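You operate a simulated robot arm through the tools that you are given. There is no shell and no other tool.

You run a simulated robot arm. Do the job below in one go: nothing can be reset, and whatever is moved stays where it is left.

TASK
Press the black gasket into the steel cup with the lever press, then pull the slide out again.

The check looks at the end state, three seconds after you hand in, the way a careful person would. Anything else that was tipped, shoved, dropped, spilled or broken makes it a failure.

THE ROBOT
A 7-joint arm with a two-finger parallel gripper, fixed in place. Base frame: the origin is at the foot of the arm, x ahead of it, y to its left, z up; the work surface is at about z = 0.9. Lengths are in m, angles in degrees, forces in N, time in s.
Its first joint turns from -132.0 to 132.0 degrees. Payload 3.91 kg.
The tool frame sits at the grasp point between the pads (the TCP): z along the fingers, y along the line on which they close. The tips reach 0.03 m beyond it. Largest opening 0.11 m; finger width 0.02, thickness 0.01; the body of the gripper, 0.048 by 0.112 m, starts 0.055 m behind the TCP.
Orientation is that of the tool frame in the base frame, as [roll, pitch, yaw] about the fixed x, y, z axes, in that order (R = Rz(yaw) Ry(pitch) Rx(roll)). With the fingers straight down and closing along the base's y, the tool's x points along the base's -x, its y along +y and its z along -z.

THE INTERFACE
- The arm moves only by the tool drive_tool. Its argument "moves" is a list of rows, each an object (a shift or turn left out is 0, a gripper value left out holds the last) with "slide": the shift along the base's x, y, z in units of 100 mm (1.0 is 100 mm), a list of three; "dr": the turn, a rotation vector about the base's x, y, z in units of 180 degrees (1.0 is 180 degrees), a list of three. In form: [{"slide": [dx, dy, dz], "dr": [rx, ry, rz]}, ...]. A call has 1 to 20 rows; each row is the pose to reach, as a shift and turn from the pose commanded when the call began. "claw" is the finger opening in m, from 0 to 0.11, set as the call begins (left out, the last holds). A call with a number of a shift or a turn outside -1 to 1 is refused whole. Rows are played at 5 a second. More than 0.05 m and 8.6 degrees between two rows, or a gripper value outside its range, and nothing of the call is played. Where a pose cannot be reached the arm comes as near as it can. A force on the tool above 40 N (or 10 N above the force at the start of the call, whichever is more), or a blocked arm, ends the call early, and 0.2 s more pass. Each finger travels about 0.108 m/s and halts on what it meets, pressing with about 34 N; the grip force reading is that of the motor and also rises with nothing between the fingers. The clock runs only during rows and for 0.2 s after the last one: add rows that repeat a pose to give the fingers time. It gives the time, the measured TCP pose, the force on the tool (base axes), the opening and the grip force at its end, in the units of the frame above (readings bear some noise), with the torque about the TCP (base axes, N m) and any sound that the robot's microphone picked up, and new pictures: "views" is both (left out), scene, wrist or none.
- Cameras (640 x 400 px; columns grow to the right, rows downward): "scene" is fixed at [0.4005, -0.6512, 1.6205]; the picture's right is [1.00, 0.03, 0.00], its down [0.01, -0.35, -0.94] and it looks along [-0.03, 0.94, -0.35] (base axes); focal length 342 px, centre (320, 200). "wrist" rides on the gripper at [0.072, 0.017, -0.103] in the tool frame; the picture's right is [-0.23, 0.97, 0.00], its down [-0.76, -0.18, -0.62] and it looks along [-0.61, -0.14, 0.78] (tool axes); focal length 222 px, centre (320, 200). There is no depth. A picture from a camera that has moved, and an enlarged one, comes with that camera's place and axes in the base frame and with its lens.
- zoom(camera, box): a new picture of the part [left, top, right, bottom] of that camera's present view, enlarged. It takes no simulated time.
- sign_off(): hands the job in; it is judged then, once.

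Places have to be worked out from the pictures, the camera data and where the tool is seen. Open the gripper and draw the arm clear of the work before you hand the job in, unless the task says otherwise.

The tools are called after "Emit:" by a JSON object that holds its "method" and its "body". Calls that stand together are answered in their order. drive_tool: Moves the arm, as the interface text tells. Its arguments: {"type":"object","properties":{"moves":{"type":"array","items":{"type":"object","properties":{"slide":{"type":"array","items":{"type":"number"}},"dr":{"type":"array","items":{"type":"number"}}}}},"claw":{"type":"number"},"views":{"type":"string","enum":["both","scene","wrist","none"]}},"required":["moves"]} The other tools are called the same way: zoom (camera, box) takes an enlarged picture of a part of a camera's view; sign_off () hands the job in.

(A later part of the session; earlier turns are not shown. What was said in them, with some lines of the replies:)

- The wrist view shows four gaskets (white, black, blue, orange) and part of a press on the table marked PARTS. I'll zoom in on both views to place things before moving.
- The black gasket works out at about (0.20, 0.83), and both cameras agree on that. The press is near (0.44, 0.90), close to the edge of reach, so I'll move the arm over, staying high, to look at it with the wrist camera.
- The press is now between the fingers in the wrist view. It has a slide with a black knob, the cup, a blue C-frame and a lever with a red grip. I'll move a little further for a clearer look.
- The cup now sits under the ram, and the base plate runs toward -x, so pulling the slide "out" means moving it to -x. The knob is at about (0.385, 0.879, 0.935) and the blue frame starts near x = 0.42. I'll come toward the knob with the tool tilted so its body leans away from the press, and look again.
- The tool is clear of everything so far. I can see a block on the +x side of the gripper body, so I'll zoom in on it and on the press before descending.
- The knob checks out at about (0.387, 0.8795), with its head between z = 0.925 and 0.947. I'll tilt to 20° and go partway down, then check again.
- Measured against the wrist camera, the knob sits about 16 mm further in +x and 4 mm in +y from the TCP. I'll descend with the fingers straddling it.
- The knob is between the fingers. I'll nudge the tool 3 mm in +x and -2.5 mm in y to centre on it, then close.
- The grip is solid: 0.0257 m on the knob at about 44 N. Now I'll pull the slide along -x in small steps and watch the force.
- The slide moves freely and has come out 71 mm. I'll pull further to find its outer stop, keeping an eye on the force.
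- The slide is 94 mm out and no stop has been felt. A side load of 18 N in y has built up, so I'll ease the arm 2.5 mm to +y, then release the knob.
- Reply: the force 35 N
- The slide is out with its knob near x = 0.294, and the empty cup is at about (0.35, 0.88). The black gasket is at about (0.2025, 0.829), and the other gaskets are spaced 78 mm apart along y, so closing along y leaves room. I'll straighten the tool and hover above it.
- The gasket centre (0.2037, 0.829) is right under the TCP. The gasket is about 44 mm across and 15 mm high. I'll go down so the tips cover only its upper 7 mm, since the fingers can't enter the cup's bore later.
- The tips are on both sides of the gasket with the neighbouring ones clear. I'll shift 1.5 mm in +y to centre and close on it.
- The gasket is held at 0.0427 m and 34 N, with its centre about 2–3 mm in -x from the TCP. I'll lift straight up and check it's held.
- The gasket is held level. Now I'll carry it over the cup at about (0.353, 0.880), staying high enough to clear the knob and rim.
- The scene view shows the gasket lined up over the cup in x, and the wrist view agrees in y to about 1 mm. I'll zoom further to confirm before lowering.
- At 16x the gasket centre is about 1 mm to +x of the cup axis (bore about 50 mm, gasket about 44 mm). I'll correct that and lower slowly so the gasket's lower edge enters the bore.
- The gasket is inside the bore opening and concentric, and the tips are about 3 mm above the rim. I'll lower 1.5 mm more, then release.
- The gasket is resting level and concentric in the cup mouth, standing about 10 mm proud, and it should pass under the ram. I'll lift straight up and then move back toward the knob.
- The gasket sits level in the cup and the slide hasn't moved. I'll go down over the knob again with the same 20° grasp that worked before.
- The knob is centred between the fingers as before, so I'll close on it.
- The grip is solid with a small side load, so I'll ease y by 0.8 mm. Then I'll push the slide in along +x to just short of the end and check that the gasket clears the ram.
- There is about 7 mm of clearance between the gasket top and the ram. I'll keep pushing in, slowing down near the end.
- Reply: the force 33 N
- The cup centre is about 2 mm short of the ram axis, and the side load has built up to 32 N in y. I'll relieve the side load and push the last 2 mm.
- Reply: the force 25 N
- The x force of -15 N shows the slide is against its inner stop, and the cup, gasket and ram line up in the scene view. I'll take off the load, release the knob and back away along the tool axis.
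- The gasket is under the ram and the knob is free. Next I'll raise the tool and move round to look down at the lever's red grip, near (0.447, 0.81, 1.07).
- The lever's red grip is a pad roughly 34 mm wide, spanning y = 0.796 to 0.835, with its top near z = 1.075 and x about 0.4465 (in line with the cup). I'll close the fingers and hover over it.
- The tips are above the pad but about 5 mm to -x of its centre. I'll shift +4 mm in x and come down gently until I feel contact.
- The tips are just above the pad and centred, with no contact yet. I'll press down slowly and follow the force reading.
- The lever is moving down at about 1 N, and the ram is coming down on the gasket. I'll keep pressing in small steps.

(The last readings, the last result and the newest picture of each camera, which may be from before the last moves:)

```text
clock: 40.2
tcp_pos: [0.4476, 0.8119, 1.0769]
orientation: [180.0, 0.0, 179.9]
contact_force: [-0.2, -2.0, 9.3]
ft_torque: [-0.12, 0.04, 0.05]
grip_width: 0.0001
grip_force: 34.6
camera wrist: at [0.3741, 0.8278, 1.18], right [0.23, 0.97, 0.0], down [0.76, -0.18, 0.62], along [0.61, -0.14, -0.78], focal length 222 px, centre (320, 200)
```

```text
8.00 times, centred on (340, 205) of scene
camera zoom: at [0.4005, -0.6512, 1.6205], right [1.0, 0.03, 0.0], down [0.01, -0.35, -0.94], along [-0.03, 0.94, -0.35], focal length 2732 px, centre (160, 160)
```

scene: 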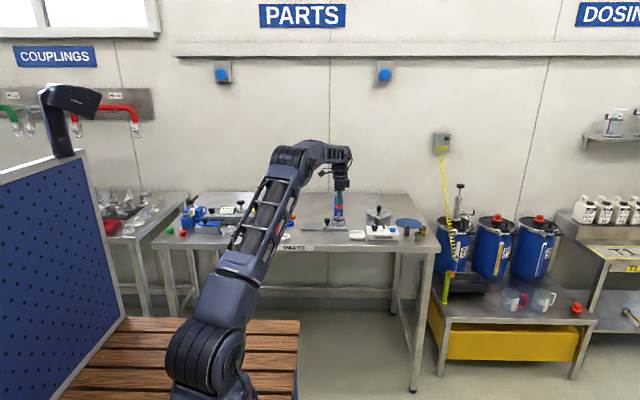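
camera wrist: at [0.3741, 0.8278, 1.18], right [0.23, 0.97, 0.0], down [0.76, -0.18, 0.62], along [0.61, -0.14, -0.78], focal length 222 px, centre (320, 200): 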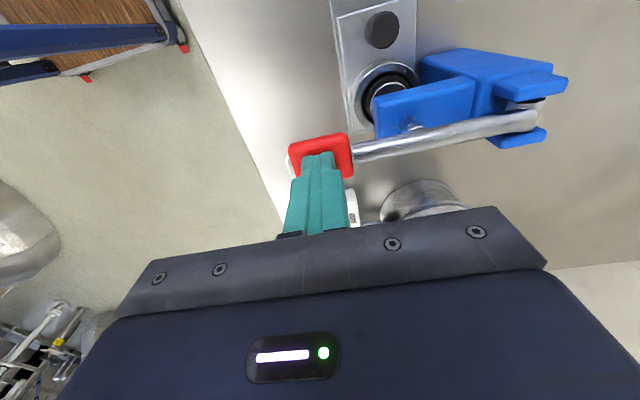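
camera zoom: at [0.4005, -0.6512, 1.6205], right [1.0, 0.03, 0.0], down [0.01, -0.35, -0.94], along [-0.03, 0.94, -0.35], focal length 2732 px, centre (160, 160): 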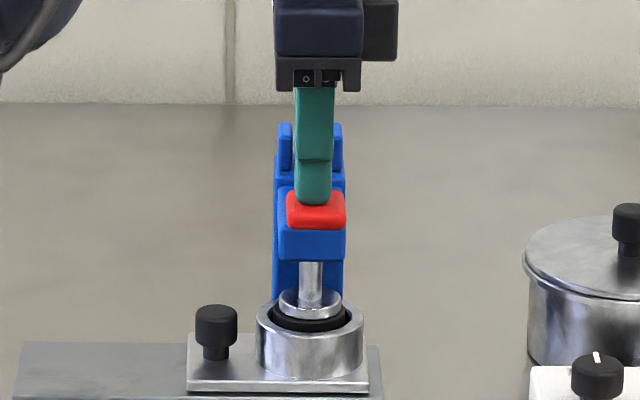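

The force is up to 9 N and the gasket is visibly sinking into the cup. I'll keep pressing.

Emit:
{"method": "drive_tool", "body": {"moves": [{"slide": [0, 0, -0.025]}, {"slide": [0, 0, -0.05]}, {"slide": [0, 0, -0.075]}, {"slide": [0, 0, -0.1]}, {"slide": [0, 0, -0.12]}, {"slide": [0, 0, -0.12]}]}}

Emit:
{"method": "zoom", "body": {"camera": "scene", "box": [315, 180, 365, 230]}}

```text
clock: 41.6
tcp_pos: [0.4483, 0.8114, 1.0658]
orientation: [179.9, 0.0, 180.0]
contact_force: [-0.4, -4.0, 6.7]
ft_torque: [-0.04, 0.0, 0.01]
grip_width: 0.0
grip_force: 34.1
camera wrist: at [0.3737, 0.828, 1.1689], right [0.23, 0.97, 0.0], down [0.76, -0.18, 0.62], along [0.61, -0.14, -0.78], focal length 222 px, centre (320, 200)
```

scene: 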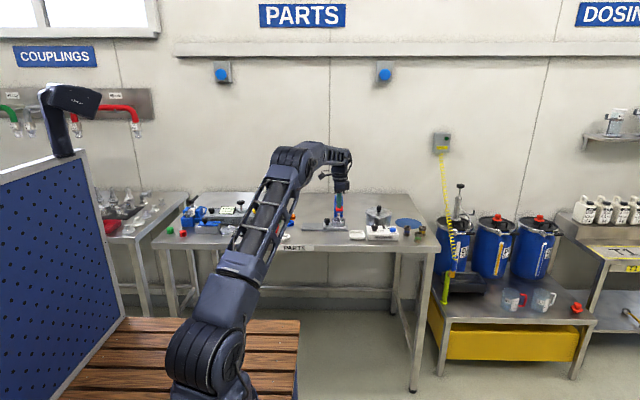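
wrist: 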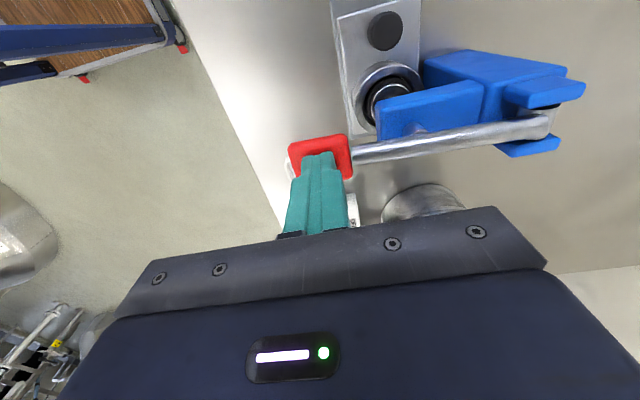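

```text
8.00 times, centred on (340, 205) of scene
camera zoom: at [0.4005, -0.6512, 1.6205], right [1.0, 0.03, 0.0], down [0.01, -0.35, -0.94], along [-0.03, 0.94, -0.35], focal length 2732 px, centre (160, 160)
```

zoom: 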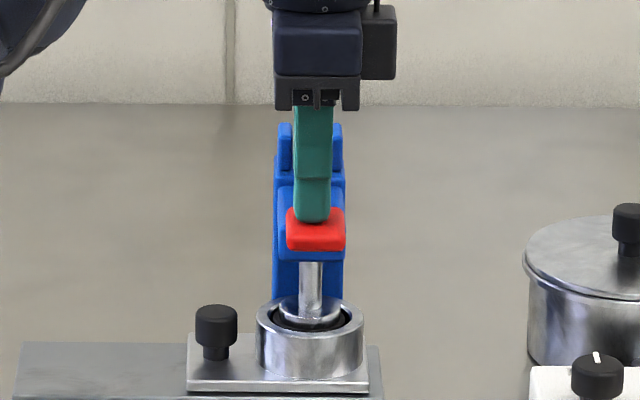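

The ram is now at about rim level and the force is still low. I'll continue until it stops firmly.

Emit:
{"method": "drive_tool", "body": {"moves": [{"slide": [0, 0, -0.025]}, {"slide": [0, 0, -0.05]}, {"slide": [0, 0, -0.075]}, {"slide": [0, 0, -0.1]}, {"slide": [0, 0, -0.1]}]}}

Emit:
{"method": "zoom", "body": {"camera": "scene", "box": [315, 180, 365, 230]}}

```text
clock: 42.3
tcp_pos: [0.4474, 0.8116, 1.065]
orientation: [179.6, 0.1, -180.0]
contact_force: [-2.0, -7.0, 12.6]
ft_torque: [-0.07, 0.1, 0.07]
grip_width: 0.0
grip_force: 34.2
stopped in row 3: the force on the tool passed its limit at 43 N (the readings are from after the stop); the commanded pose is now the measured one
camera wrist: at [0.3736, 0.8277, 1.1686], right [0.23, 0.97, 0.01], down [0.76, -0.18, 0.62], along [0.61, -0.14, -0.78], focal length 222 px, centre (320, 200)
```

scene: 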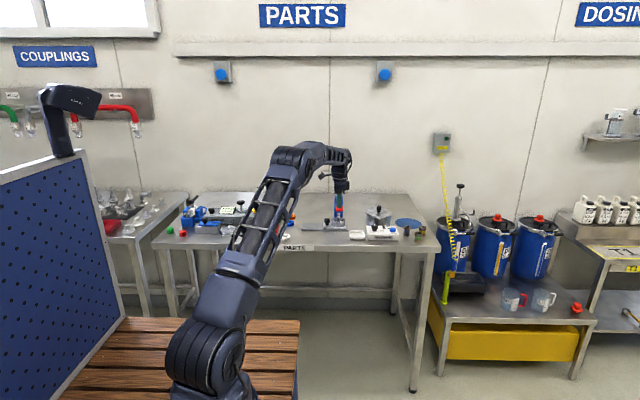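
wrist: 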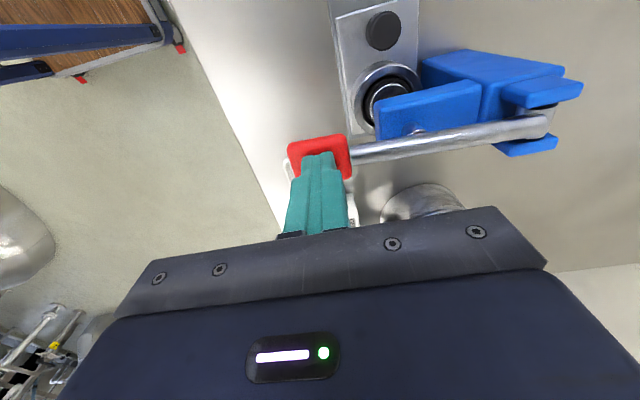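

```text
8.00 times, centred on (340, 205) of scene
camera zoom: at [0.4005, -0.6512, 1.6205], right [1.0, 0.03, 0.0], down [0.01, -0.35, -0.94], along [-0.03, 0.94, -0.35], focal length 2732 px, centre (160, 160)
```

zoom: 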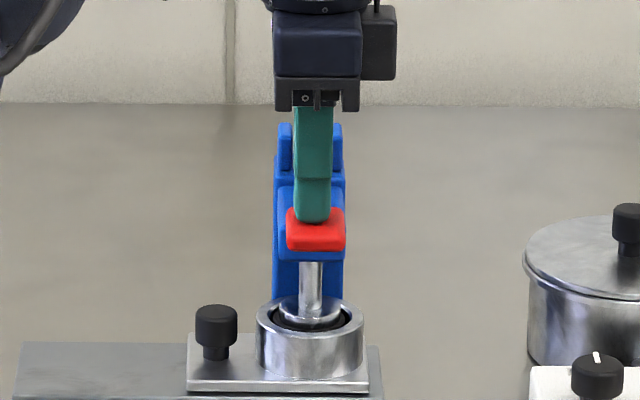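

The lever came to a hard stop at 43 N with no further travel. I'll zoom in to see how the gasket sits under the ram.

Emit:
{"method": "zoom", "body": {"camera": "scene", "box": [328, 208, 352, 232]}}

Emit:
{"method": "zoom", "body": {"camera": "wrist", "box": [320, 40, 440, 150]}}

```text
16.00 times, centred on (340, 220) of scene
camera zoom: at [0.4005, -0.6512, 1.6205], right [1.0, 0.03, 0.0], down [0.01, -0.35, -0.94], along [-0.03, 0.94, -0.35], focal length 5465 px, centre (0, -120)
```

zoom: 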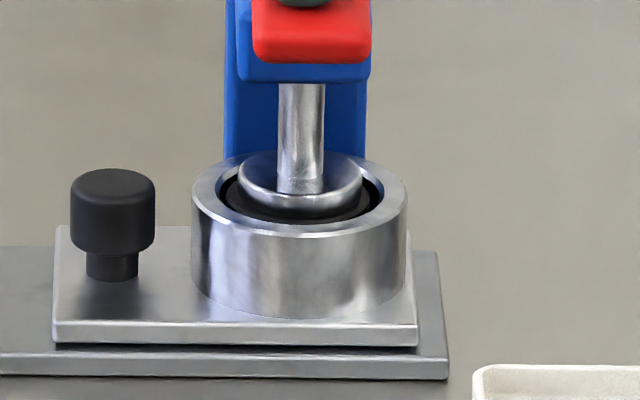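

```text
3.64 times, centred on (380, 95) of wrist
camera zoom: at [0.3736, 0.8277, 1.1686], right [0.23, 0.97, 0.01], down [0.76, -0.18, 0.62], along [0.61, -0.14, -0.78], focal length 808 px, centre (102, 582)
```

zoom: 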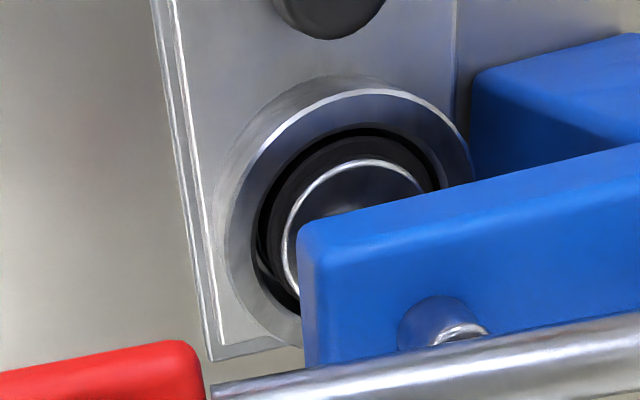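

The gasket top is now at or just below the rim, with the ram flange inside the cup. I'll press once more in 1 mm steps to confirm this is the end of travel.

Emit:
{"method": "drive_tool", "body": {"moves": [{"slide": [0, 0, -0.01]}, {"slide": [0, 0, -0.015]}, {"slide": [0, 0, -0.02]}, {"slide": [0, 0, -0.025]}, {"slide": [0, 0, -0.025]}, {"slide": [0, 0, -0.025]}], "views": "none"}}

Emit:
{"method": "zoom", "body": {"camera": "scene", "box": [328, 208, 352, 232]}}

```text
clock: 43.5
tcp_pos: [0.449, 0.8132, 1.0654]
orientation: [179.3, 0.2, -179.9]
contact_force: [-2.3, -5.0, 11.1]
ft_torque: [-0.1, 0.1, 0.03]
grip_width: 0.0001
grip_force: 34.0
stopped in row 5: the force on the tool passed its limit at 41 N (the readings are from after the stop); the commanded pose is now the measured one
```

```text
16.00 times, centred on (340, 220) of scene
camera zoom: at [0.4005, -0.6512, 1.6205], right [1.0, 0.03, 0.0], down [0.01, -0.35, -0.94], along [-0.03, 0.94, -0.35], focal length 5465 px, centre (0, -120)
```

zoom: 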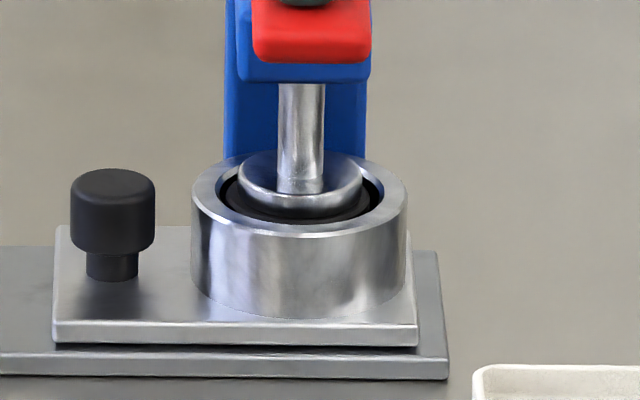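

There is no more travel at 41 N, so the gasket is bottomed. I'll hold moderate pressure briefly, then raise the tool and see whether the lever follows.

Emit:
{"method": "drive_tool", "body": {"moves": [{"slide": [0, 0, -0.008]}, {"slide": [0, 0, -0.014]}, {"slide": [0, 0, -0.014]}, {"slide": [0, 0, -0.014]}, {"slide": [0, 0, -0.014]}, {"slide": [0, 0, -0.014]}], "views": "none"}}

Emit:
{"method": "drive_tool", "body": {"moves": [{"slide": [0, 0, 0.1]}, {"slide": [0, 0, 0.25]}, {"slide": [0, 0, 0.4]}, {"slide": [0, 0, 0.6]}, {"slide": [0, 0, 0.75]}, {"slide": [0, 0, 0.75]}, {"slide": [0, 0, 0.75]}]}}

Emit:
{"method": "zoom", "body": {"camera": "scene", "box": [315, 180, 365, 230]}}

Emit:
{"method": "zoom", "body": {"camera": "wrist", "box": [220, 40, 460, 230]}}

```text
clock: 44.9
tcp_pos: [0.4483, 0.8125, 1.0645]
orientation: [179.3, 0.3, 180.0]
contact_force: [-0.3, 6.1, 39.9]
ft_torque: [0.53, 0.1, -0.01]
grip_width: 0.0
grip_force: 34.2
```

```text
clock: 46.5
tcp_pos: [0.4493, 0.8128, 1.1372]
orientation: [179.4, 0.1, 180.0]
contact_force: [0.3, -0.2, 0.1]
ft_torque: [-0.02, 0.03, 0.01]
grip_width: 0.0002
grip_force: 33.9
camera wrist: at [0.3753, 0.8284, 1.2402], right [0.23, 0.97, 0.01], down [0.76, -0.18, 0.62], along [0.61, -0.13, -0.78], focal length 222 px, centre (320, 200)
```

scene: 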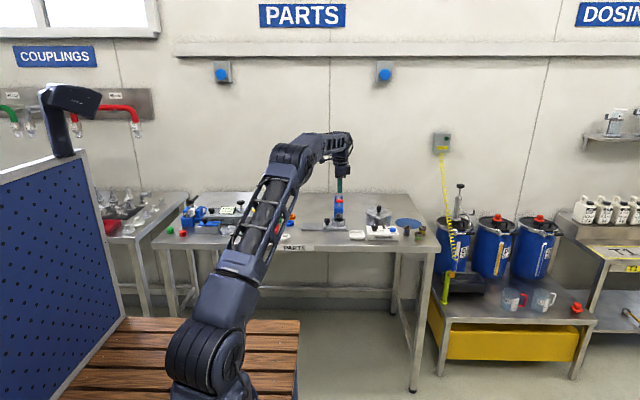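
wrist: 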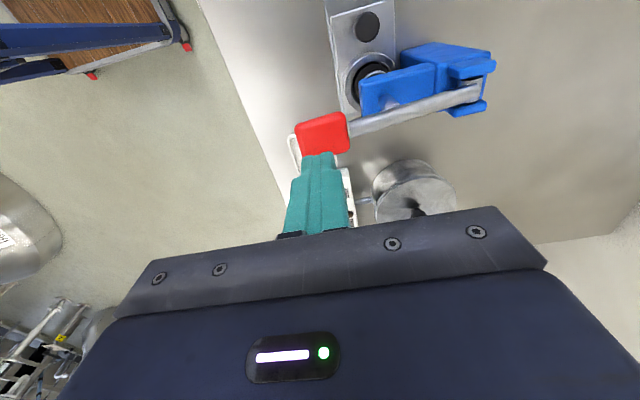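

```text
8.00 times, centred on (340, 205) of scene
camera zoom: at [0.4005, -0.6512, 1.6205], right [1.0, 0.03, 0.0], down [0.01, -0.35, -0.94], along [-0.03, 0.94, -0.35], focal length 2732 px, centre (160, 160)
```

zoom: 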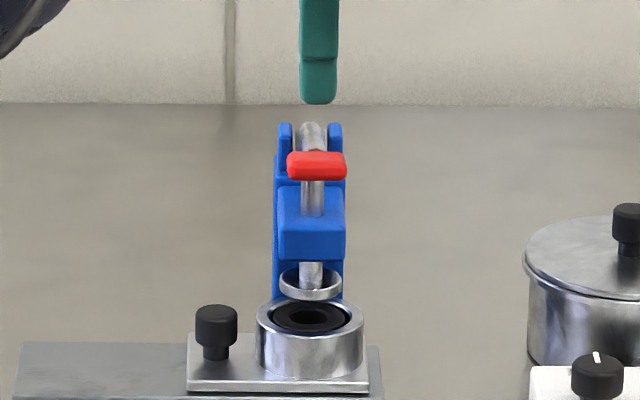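

```text
2.11 times, centred on (340, 135) of wrist
camera zoom: at [0.3753, 0.8284, 1.2402], right [0.23, 0.97, 0.01], down [0.76, -0.18, 0.62], along [0.61, -0.13, -0.78], focal length 468 px, centre (278, 337)
```

zoom: 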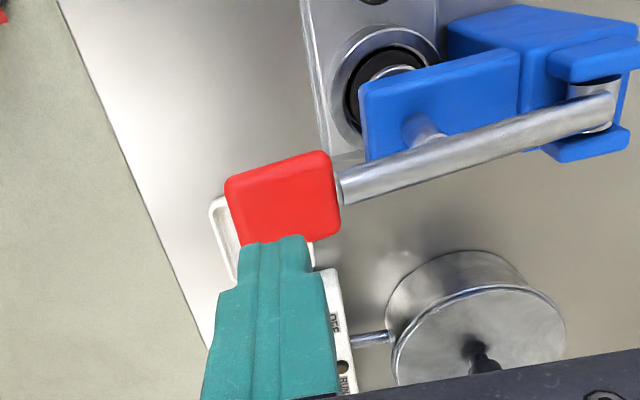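

The lever sprang back up and the ram has lifted clear. I'll zoom in on the gasket in the cup.

Emit:
{"method": "zoom", "body": {"camera": "scene", "box": [328, 208, 352, 232]}}

```text
16.00 times, centred on (340, 220) of scene
camera zoom: at [0.4005, -0.6512, 1.6205], right [1.0, 0.03, 0.0], down [0.01, -0.35, -0.94], along [-0.03, 0.94, -0.35], focal length 5465 px, centre (0, -120)
```

zoom: 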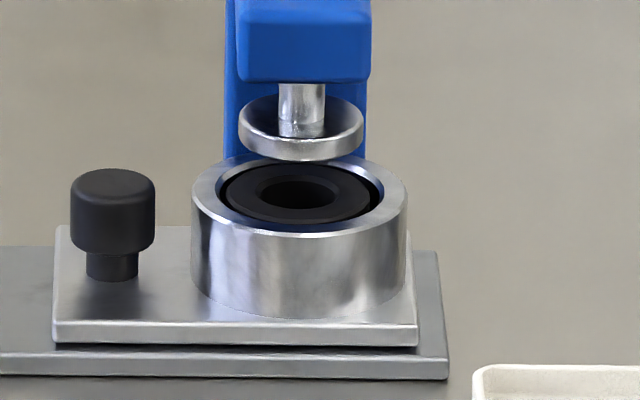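

The gasket is seated level, just below the rim, and concentric. Now I'll go back to the knob to pull the slide out: clear the lever in -x first, then re-tilt over the knob.

Emit:
{"method": "drive_tool", "body": {"moves": [{"slide": [-0.35, 0, 0]}, {"slide": [-0.7, 0.15, 0], "dr": [-0.001, -0.03, 0]}, {"slide": [-0.87, 0.4, 0], "dr": [-0.002, -0.06, 0]}, {"slide": [-0.87, 0.67, -0.1], "dr": [-0.0033, -0.09, 0]}, {"slide": [-0.87, 0.67, -0.37], "dr": [-0.0033, -0.111, 0]}, {"slide": [-0.87, 0.67, -0.37], "dr": [-0.0033, -0.111, 0]}], "claw": 0.065}}

Emit:
{"method": "zoom", "body": {"camera": "wrist", "box": [220, 40, 460, 230]}}

```text
clock: 47.9
tcp_pos: [0.3618, 0.8795, 1.0995]
orientation: [-179.9, 20.4, -179.9]
contact_force: [-0.4, 0.2, 0.8]
ft_torque: [-0.03, 0.03, -0.01]
grip_width: 0.065
grip_force: 0.1
camera wrist: at [0.2564, 0.8965, 1.1716], right [0.21, 0.97, 0.08], down [0.5, -0.18, 0.85], along [0.84, -0.14, -0.52], focal length 222 px, centre (320, 200)
```

scene: 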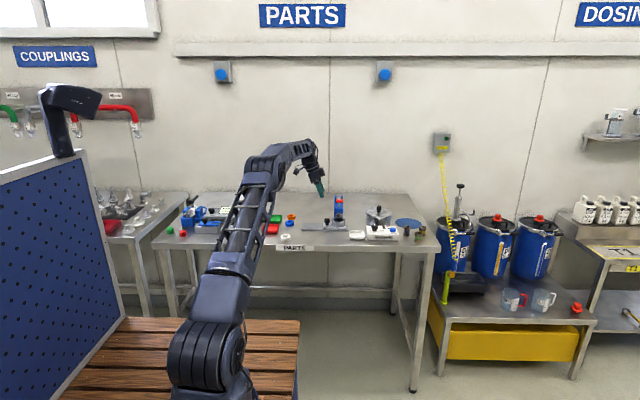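
wrist: 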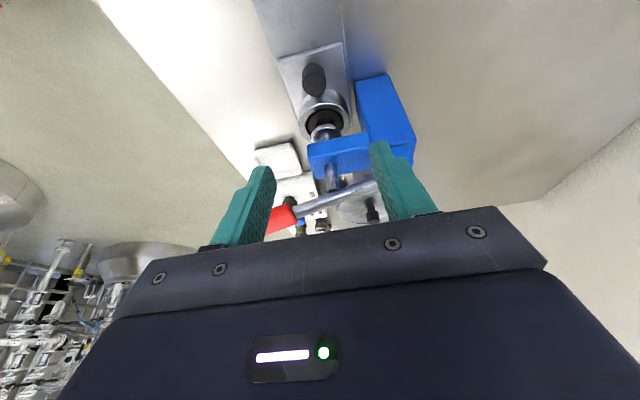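

```text
2.11 times, centred on (340, 135) of wrist
camera zoom: at [0.2564, 0.8965, 1.1716], right [0.21, 0.97, 0.08], down [0.5, -0.18, 0.85], along [0.84, -0.14, -0.52], focal length 468 px, centre (278, 337)
```

zoom: 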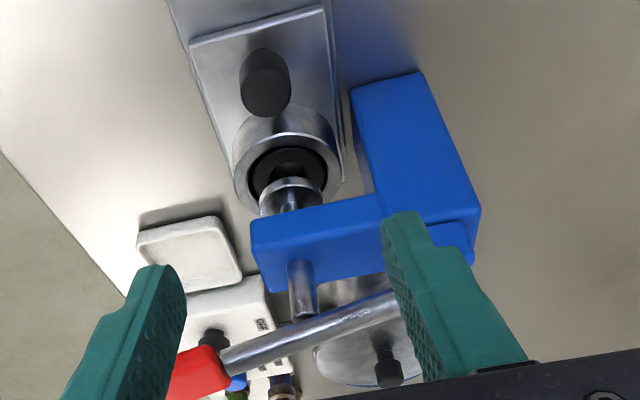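

All clear. I'll go down to the knob along the same path as before.

Emit:
{"method": "drive_tool", "body": {"moves": [{"slide": [0.04, 0, -0.3]}, {"slide": [0.09, 0, -0.6]}, {"slide": [0.13, 0, -0.85]}, {"slide": [0.13, 0, -0.85]}], "views": "none"}}

Emit:
{"method": "drive_tool", "body": {"moves": [{"slide": [0.04, 0, -0.25]}, {"slide": [0.08, 0, -0.45]}, {"slide": [0.1, 0, -0.58]}, {"slide": [0.1, 0, -0.58]}]}}

Emit:
{"method": "zoom", "body": {"camera": "wrist", "box": [220, 40, 460, 230]}}

Emit:
{"method": "zoom", "body": {"camera": "scene", "box": [310, 190, 360, 230]}}

```text
clock: 48.9
tcp_pos: [0.3739, 0.881, 1.0155]
orientation: [-180.0, 20.2, -179.9]
contact_force: [-0.3, -0.7, 0.4]
ft_torque: [-0.01, -0.01, 0.01]
grip_width: 0.065
grip_force: 0.0
```

```text
clock: 49.9
tcp_pos: [0.3839, 0.8814, 0.9576]
orientation: [-179.9, 20.2, -179.9]
contact_force: [0.7, 0.2, -0.1]
ft_torque: [0.02, 0.01, -0.02]
grip_width: 0.065
grip_force: 0.1
camera wrist: at [0.2791, 0.8966, 1.0293], right [0.21, 0.97, 0.08], down [0.5, -0.18, 0.85], along [0.84, -0.14, -0.52], focal length 222 px, centre (320, 200)
```

scene: 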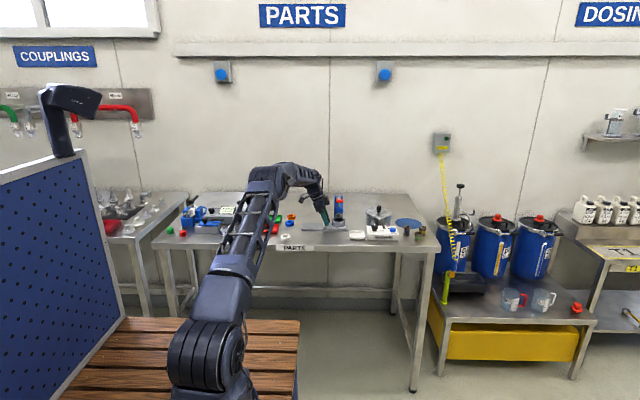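
wrist: 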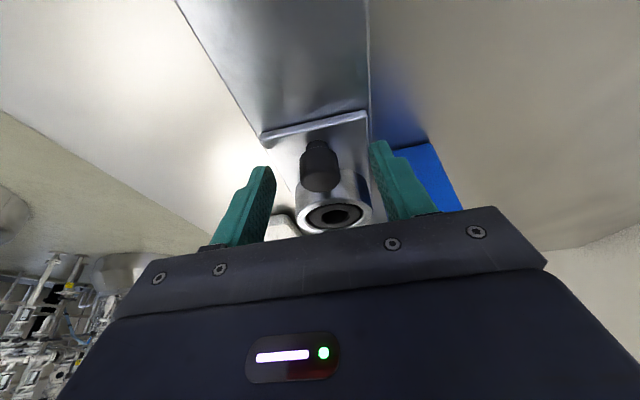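

```text
2.11 times, centred on (340, 135) of wrist
camera zoom: at [0.2791, 0.8966, 1.0293], right [0.21, 0.97, 0.08], down [0.5, -0.18, 0.85], along [0.84, -0.14, -0.52], focal length 468 px, centre (278, 337)
```

zoom: 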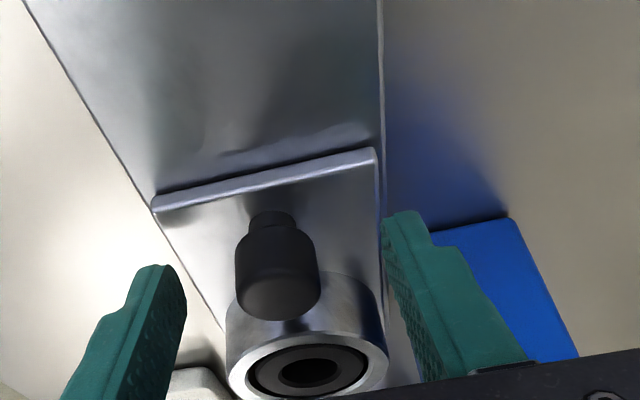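

```text
10.00 times, centred on (335, 210) of scene
camera zoom: at [0.4005, -0.6512, 1.6205], right [1.0, 0.03, 0.0], down [0.01, -0.35, -0.94], along [-0.03, 0.94, -0.35], focal length 3416 px, centre (170, 100)
```

zoom: 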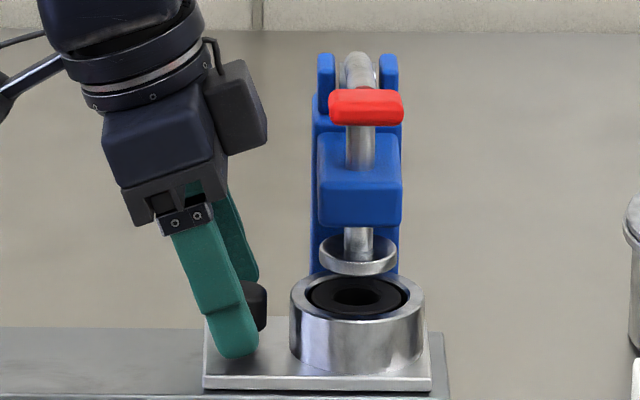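

The knob is centred between the fingers and the gasket is visible, seated in the cup. I'll close on the knob.

Emit:
{"method": "drive_tool", "body": {"moves": [{"slide": [0.015, -0.01, -0.015]}, {"slide": [0.015, -0.01, -0.015]}, {"slide": [0.015, -0.01, -0.015]}, {"slide": [0.015, -0.01, -0.015]}], "claw": 0.015, "views": "none"}}

```text
clock: 50.9
tcp_pos: [0.3846, 0.8789, 0.956]
orientation: [-180.0, 20.3, -179.9]
contact_force: [-0.7, 9.6, 3.6]
ft_torque: [-0.2, 0.06, 0.08]
grip_width: 0.0252
grip_force: 45.2
```

The knob is gripped with light side load. I'll pull the slide out along -x with a tiny y correction for the drift I saw last time.

Emit:
{"method": "drive_tool", "body": {"moves": [{"slide": [-0.08, 0.004, 0]}, {"slide": [-0.2, 0.004, 0]}, {"slide": [-0.32, 0.004, 0]}, {"slide": [-0.44, 0.005, 0]}, {"slide": [-0.56, 0.006, 0]}, {"slide": [-0.68, 0.007, 0]}, {"slide": [-0.68, 0.007, 0]}], "views": "none"}}

Emit:
{"method": "zoom", "body": {"camera": "scene", "box": [300, 190, 350, 230]}}

```text
clock: 52.5
tcp_pos: [0.3184, 0.8804, 0.957]
orientation: [180.0, 20.2, -179.9]
contact_force: [-0.2, 32.7, 2.9]
ft_torque: [0.4, -0.38, 0.42]
grip_width: 0.0255
grip_force: 45.0
```

```text
10.00 times, centred on (325, 210) of scene
camera zoom: at [0.4005, -0.6512, 1.6205], right [1.0, 0.03, 0.0], down [0.01, -0.35, -0.94], along [-0.03, 0.94, -0.35], focal length 3416 px, centre (270, 100)
```

zoom: 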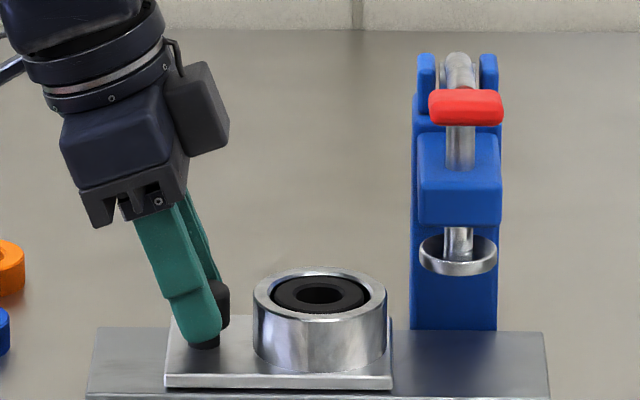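

The slide is about 66 mm out and the gasket has stayed seated. The side load is 33 N in y, so I'll relieve it first and then pull the rest of the way.

Emit:
{"method": "drive_tool", "body": {"moves": [{"slide": [0, 0.008, 0]}, {"slide": [0, 0.014, 0]}, {"slide": [0, 0.014, 0]}], "views": "none"}}

Emit:
{"method": "drive_tool", "body": {"moves": [{"slide": [-0.07, 0.0, 0]}, {"slide": [-0.14, 0.002, 0]}, {"slide": [-0.21, 0.004, 0]}, {"slide": [-0.26, 0.005, 0]}, {"slide": [-0.26, 0.005, 0]}], "views": "none"}}

Emit:
{"method": "zoom", "body": {"camera": "scene", "box": [300, 190, 350, 230]}}

```text
clock: 53.2
tcp_pos: [0.3189, 0.8802, 0.9562]
orientation: [-179.9, 20.1, -179.9]
contact_force: [0.0, 7.2, 5.5]
ft_torque: [0.56, 0.34, -0.06]
grip_width: 0.0255
grip_force: 45.0
```

```text
clock: 54.5
tcp_pos: [0.292, 0.8797, 0.9558]
orientation: [-179.8, 20.2, -179.8]
contact_force: [0.9, -21.9, 7.5]
ft_torque: [-0.16, -0.42, -0.23]
grip_width: 0.0254
grip_force: 44.8
```

```text
10.00 times, centred on (325, 210) of scene
camera zoom: at [0.4005, -0.6512, 1.6205], right [1.0, 0.03, 0.0], down [0.01, -0.35, -0.94], along [-0.03, 0.94, -0.35], focal length 3416 px, centre (270, 100)
```

zoom: 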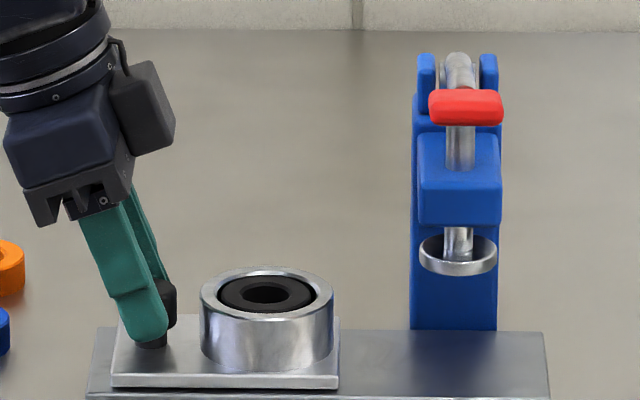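

The slide is out about 93 mm. I'll ease the side load and pull a few more millimetres to see whether it reaches its outer stop.

Emit:
{"method": "drive_tool", "body": {"moves": [{"slide": [0, -0.008, 0]}, {"slide": [-0.02, -0.008, 0]}, {"slide": [-0.04, -0.008, 0]}, {"slide": [-0.06, -0.008, 0]}, {"slide": [-0.06, -0.008, 0]}], "views": "none"}}

Emit:
{"method": "zoom", "body": {"camera": "scene", "box": [300, 190, 350, 230]}}

```text
clock: 55.6
tcp_pos: [0.2842, 0.8813, 0.9554]
orientation: [179.9, 20.2, -179.9]
contact_force: [-1.0, -17.7, 6.7]
ft_torque: [-0.88, 0.04, -0.13]
grip_width: 0.0253
grip_force: 45.4
```

```text
10.00 times, centred on (325, 210) of scene
camera zoom: at [0.4005, -0.6512, 1.6205], right [1.0, 0.03, 0.0], down [0.01, -0.35, -0.94], along [-0.03, 0.94, -0.35], focal length 3416 px, centre (270, 100)
```

zoom: 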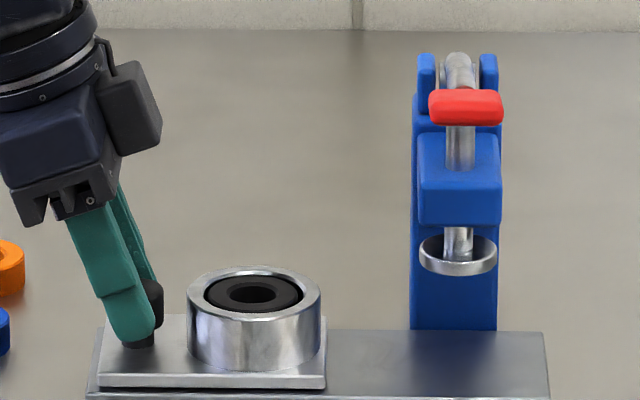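

It moved 6 mm more with no stop felt, and the slide's edge is nearly flush with the plate's end. I'll try 3 mm more to feel for the stop.

Emit:
{"method": "drive_tool", "body": {"moves": [{"slide": [0, -0.006, 0]}, {"slide": [-0.01, -0.006, 0]}, {"slide": [-0.02, -0.006, 0]}, {"slide": [-0.03, -0.006, 0]}, {"slide": [-0.03, -0.006, 0]}], "views": "none"}}

Emit:
{"method": "zoom", "body": {"camera": "scene", "box": [300, 190, 350, 230]}}

```text
clock: 56.9
tcp_pos: [0.2835, 0.8798, 0.9559]
orientation: [-179.9, 20.3, -180.0]
contact_force: [16.4, 14.8, 2.1]
ft_torque: [-0.01, -0.26, -0.02]
grip_width: 0.0252
grip_force: 45.1
```

```text
10.00 times, centred on (325, 210) of scene
camera zoom: at [0.4005, -0.6512, 1.6205], right [1.0, 0.03, 0.0], down [0.01, -0.35, -0.94], along [-0.03, 0.94, -0.35], focal length 3416 px, centre (270, 100)
```

zoom: 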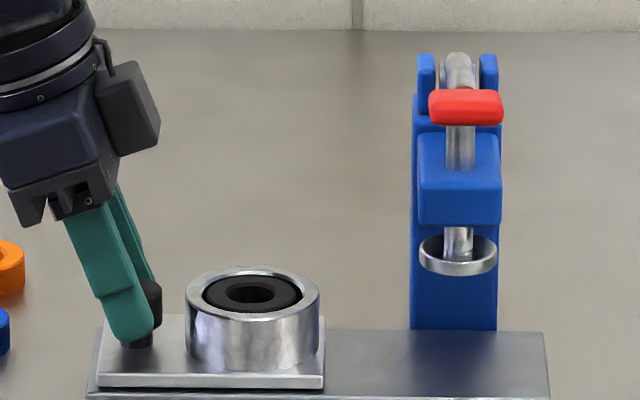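

The +16 N in x is the outer stop, so the slide is fully out. I'll relieve the load, release the knob and back off upward.

Emit:
{"method": "drive_tool", "body": {"moves": [{"slide": [0.004, 0.004, 0]}, {"slide": [0.008, 0.006, 0]}, {"slide": [0.008, 0.006, 0]}], "views": "none"}}

Emit:
{"method": "drive_tool", "body": {"moves": [{"slide": [0, 0, 0]}, {"slide": [0, 0, 0]}, {"slide": [0, 0, 0]}], "claw": 0.065, "views": "none"}}

Emit:
{"method": "drive_tool", "body": {"moves": [{"slide": [-0.1, 0, 0.3]}, {"slide": [-0.2, 0, 0.6]}, {"slide": [-0.3, 0, 0.95], "dr": [0, 0.03, 0]}, {"slide": [-0.35, 0, 1.0], "dr": [0, 0.06, 0]}, {"slide": [-0.35, 0, 1.0], "dr": [0, 0.06, 0]}]}}

Emit:
{"method": "zoom", "body": {"camera": "scene", "box": [304, 204, 334, 234]}}

Emit:
{"method": "zoom", "body": {"camera": "wrist", "box": [220, 60, 460, 250]}}

```text
clock: 57.6
tcp_pos: [0.2848, 0.8811, 0.956]
orientation: [-179.9, 20.2, -179.9]
contact_force: [15.7, -9.0, 3.5]
ft_torque: [0.19, -0.88, -0.03]
grip_width: 0.0256
grip_force: 45.0
```

```text
clock: 58.5
tcp_pos: [0.2829, 0.8807, 0.955]
orientation: [-180.0, 20.3, -179.9]
contact_force: [-0.5, 0.3, 0.8]
ft_torque: [0.01, 0.0, -0.01]
grip_width: 0.0653
grip_force: 0.0
```

```text
clock: 59.6
tcp_pos: [0.2474, 0.8792, 1.058]
orientation: [180.0, 9.4, -180.0]
contact_force: [-0.2, -0.7, -0.1]
ft_torque: [0.03, 0.02, -0.03]
grip_width: 0.0648
grip_force: 0.0
camera wrist: at [0.1588, 0.8963, 1.1472], right [0.22, 0.97, 0.04], down [0.65, -0.18, 0.74], along [0.73, -0.14, -0.67], focal length 222 px, centre (320, 200)
```

scene: 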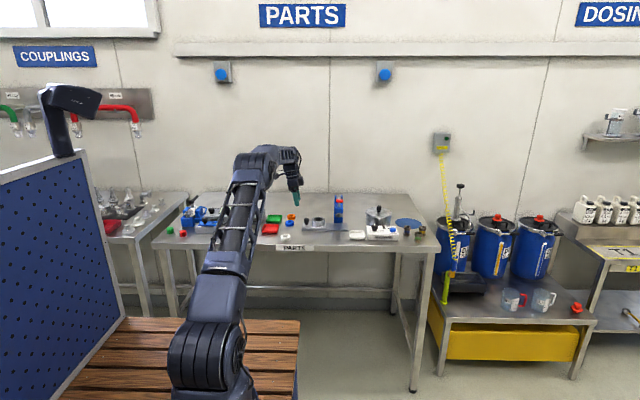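
wrist: 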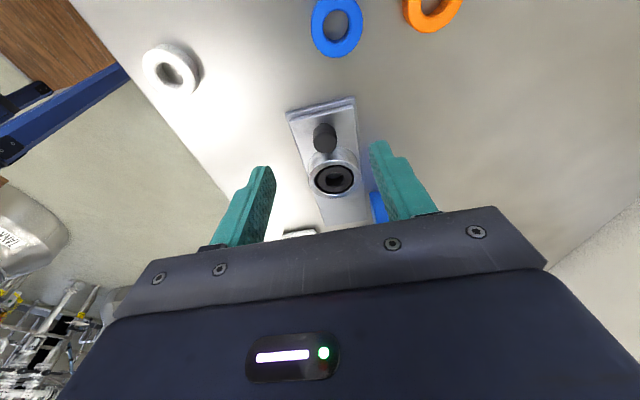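

```text
13.33 times, centred on (319, 219) of scene
camera zoom: at [0.4005, -0.6512, 1.6205], right [1.0, 0.03, 0.0], down [0.01, -0.35, -0.94], along [-0.03, 0.94, -0.35], focal length 4554 px, centre (333, -53)
```

zoom: 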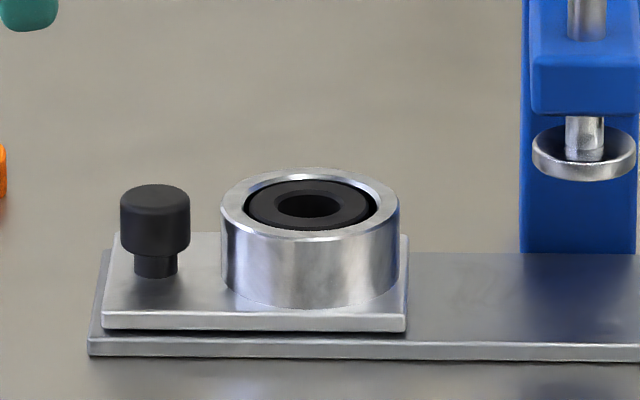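

```text
2.11 times, centred on (340, 155) of wrist
camera zoom: at [0.1588, 0.8963, 1.1472], right [0.22, 0.97, 0.04], down [0.65, -0.18, 0.74], along [0.73, -0.14, -0.67], focal length 468 px, centre (278, 295)
```

zoom: 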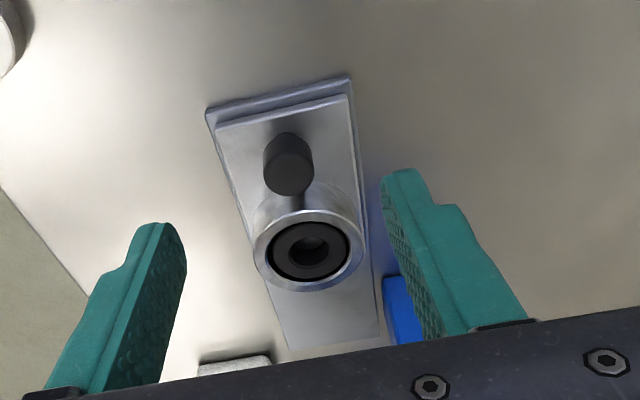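

The gasket is seated evenly just below the rim, the slide is at its outer stop, and the lever is up. Now I'll draw the arm up and away to a clear pose with the gripper open.

Emit:
{"method": "drive_tool", "body": {"moves": [{"slide": [0, 0, 0.35], "dr": [0, 0.02, 0]}, {"slide": [-0.1, -0.2, 0.7], "dr": [0, 0.04, 0]}, {"slide": [-0.3, -0.5, 1.0], "dr": [0, 0.052, 0]}, {"slide": [-0.5, -0.85, 1.0], "dr": [0, 0.052, 0]}, {"slide": [-0.7, -1.0, 1.0], "dr": [0, 0.052, 0]}, {"slide": [-0.7, -1.0, 1.0], "dr": [0, 0.052, 0]}], "claw": 0.1, "views": "none"}}

Emit:
{"method": "drive_tool", "body": {"moves": [{"slide": [0, -0.2, 0.2]}, {"slide": [0, -0.5, 0.5]}, {"slide": [0, -0.5, 0.8]}, {"slide": [0, -0.5, 0.8]}, {"slide": [0, -0.5, 0.8]}]}}

Emit:
{"method": "zoom", "body": {"camera": "scene", "box": [240, 180, 440, 270]}}

Emit:
{"method": "zoom", "body": {"camera": "scene", "box": [150, 180, 300, 260]}}

```text
clock: 61.0
tcp_pos: [0.1778, 0.7797, 1.1554]
orientation: [-180.0, 0.0, -179.9]
contact_force: [-0.2, -0.9, 0.2]
ft_torque: [0.01, 0.0, 0.0]
grip_width: 0.1
grip_force: 0.1
```

```text
clock: 62.2
tcp_pos: [0.1781, 0.7286, 1.2363]
orientation: [-180.0, 0.0, -179.8]
contact_force: [0.1, 0.0, 0.1]
ft_torque: [0.01, 0.0, 0.02]
grip_width: 0.0998
grip_force: 0.2
camera wrist: at [0.1046, 0.7449, 1.3389], right [0.23, 0.97, 0.0], down [0.76, -0.18, 0.62], along [0.61, -0.14, -0.78], focal length 222 px, centre (320, 200)
```

scene: 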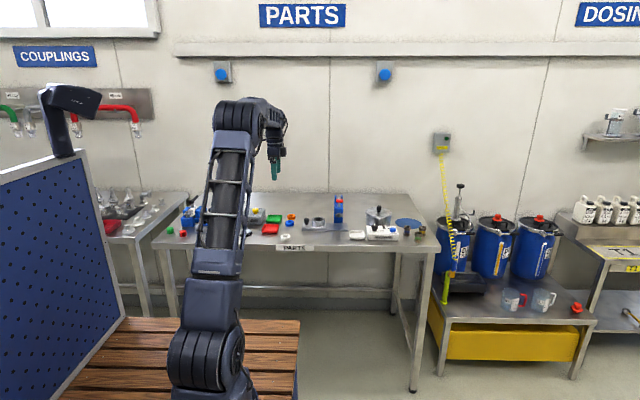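
wrist: 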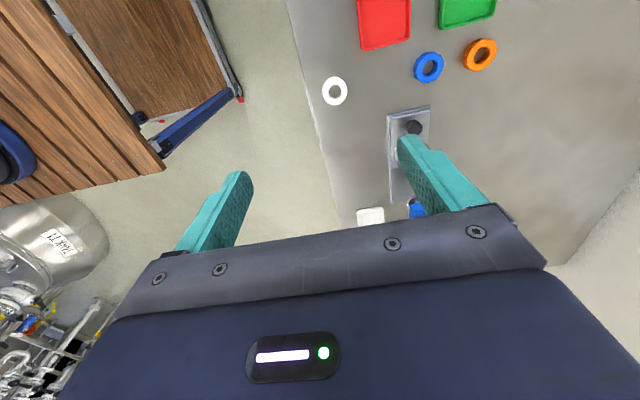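

```text
3.20 times, centred on (340, 225) of scene
camera zoom: at [0.4005, -0.6512, 1.6205], right [1.0, 0.03, 0.0], down [0.01, -0.35, -0.94], along [-0.03, 0.94, -0.35], focal length 1093 px, centre (256, 120)
```

zoom: 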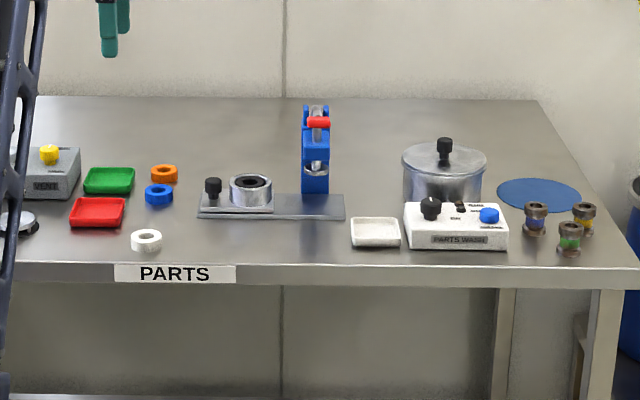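

```text
4.27 times, centred on (225, 220) of scene
camera zoom: at [0.4005, -0.6512, 1.6205], right [1.0, 0.03, 0.0], down [0.01, -0.35, -0.94], along [-0.03, 0.94, -0.35], focal length 1457 px, centre (725, 115)
```

zoom: 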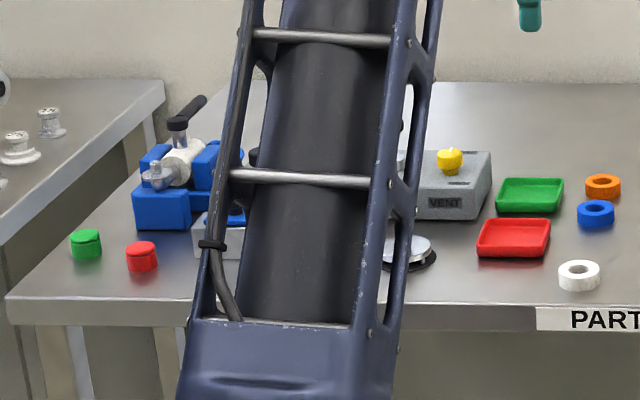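

Everything else on the table is where it was at the start. The gasket is pressed into the cup, the slide is fully out, the lever is up, and the arm is clear with the gripper open, so I'm handing in.

Emit:
{"method": "sign_off", "body": {}}

```text
The job is handed in.
```

The black gasket is pressed into the steel cup, and the slide is pulled back out to its outer stop. I've handed the job in; no verdict has come back yet.

- **Pressing:** I pulled the slide out, set the gasket in the cup, pushed the slide in to its inner stop and pressed the lever down until it would go no further. The lever stopped twice at just over 40 N with no more travel. The gasket now sits level and centred, about 2 mm below the cup rim.
- **Press:** The lever sprang back up by itself, and the ram was clear before I pulled the slide out.
- **Surroundings:** The last pictures show nothing else on the table tipped or moved. The gripper is open and the arm is drawn up and away from the work.
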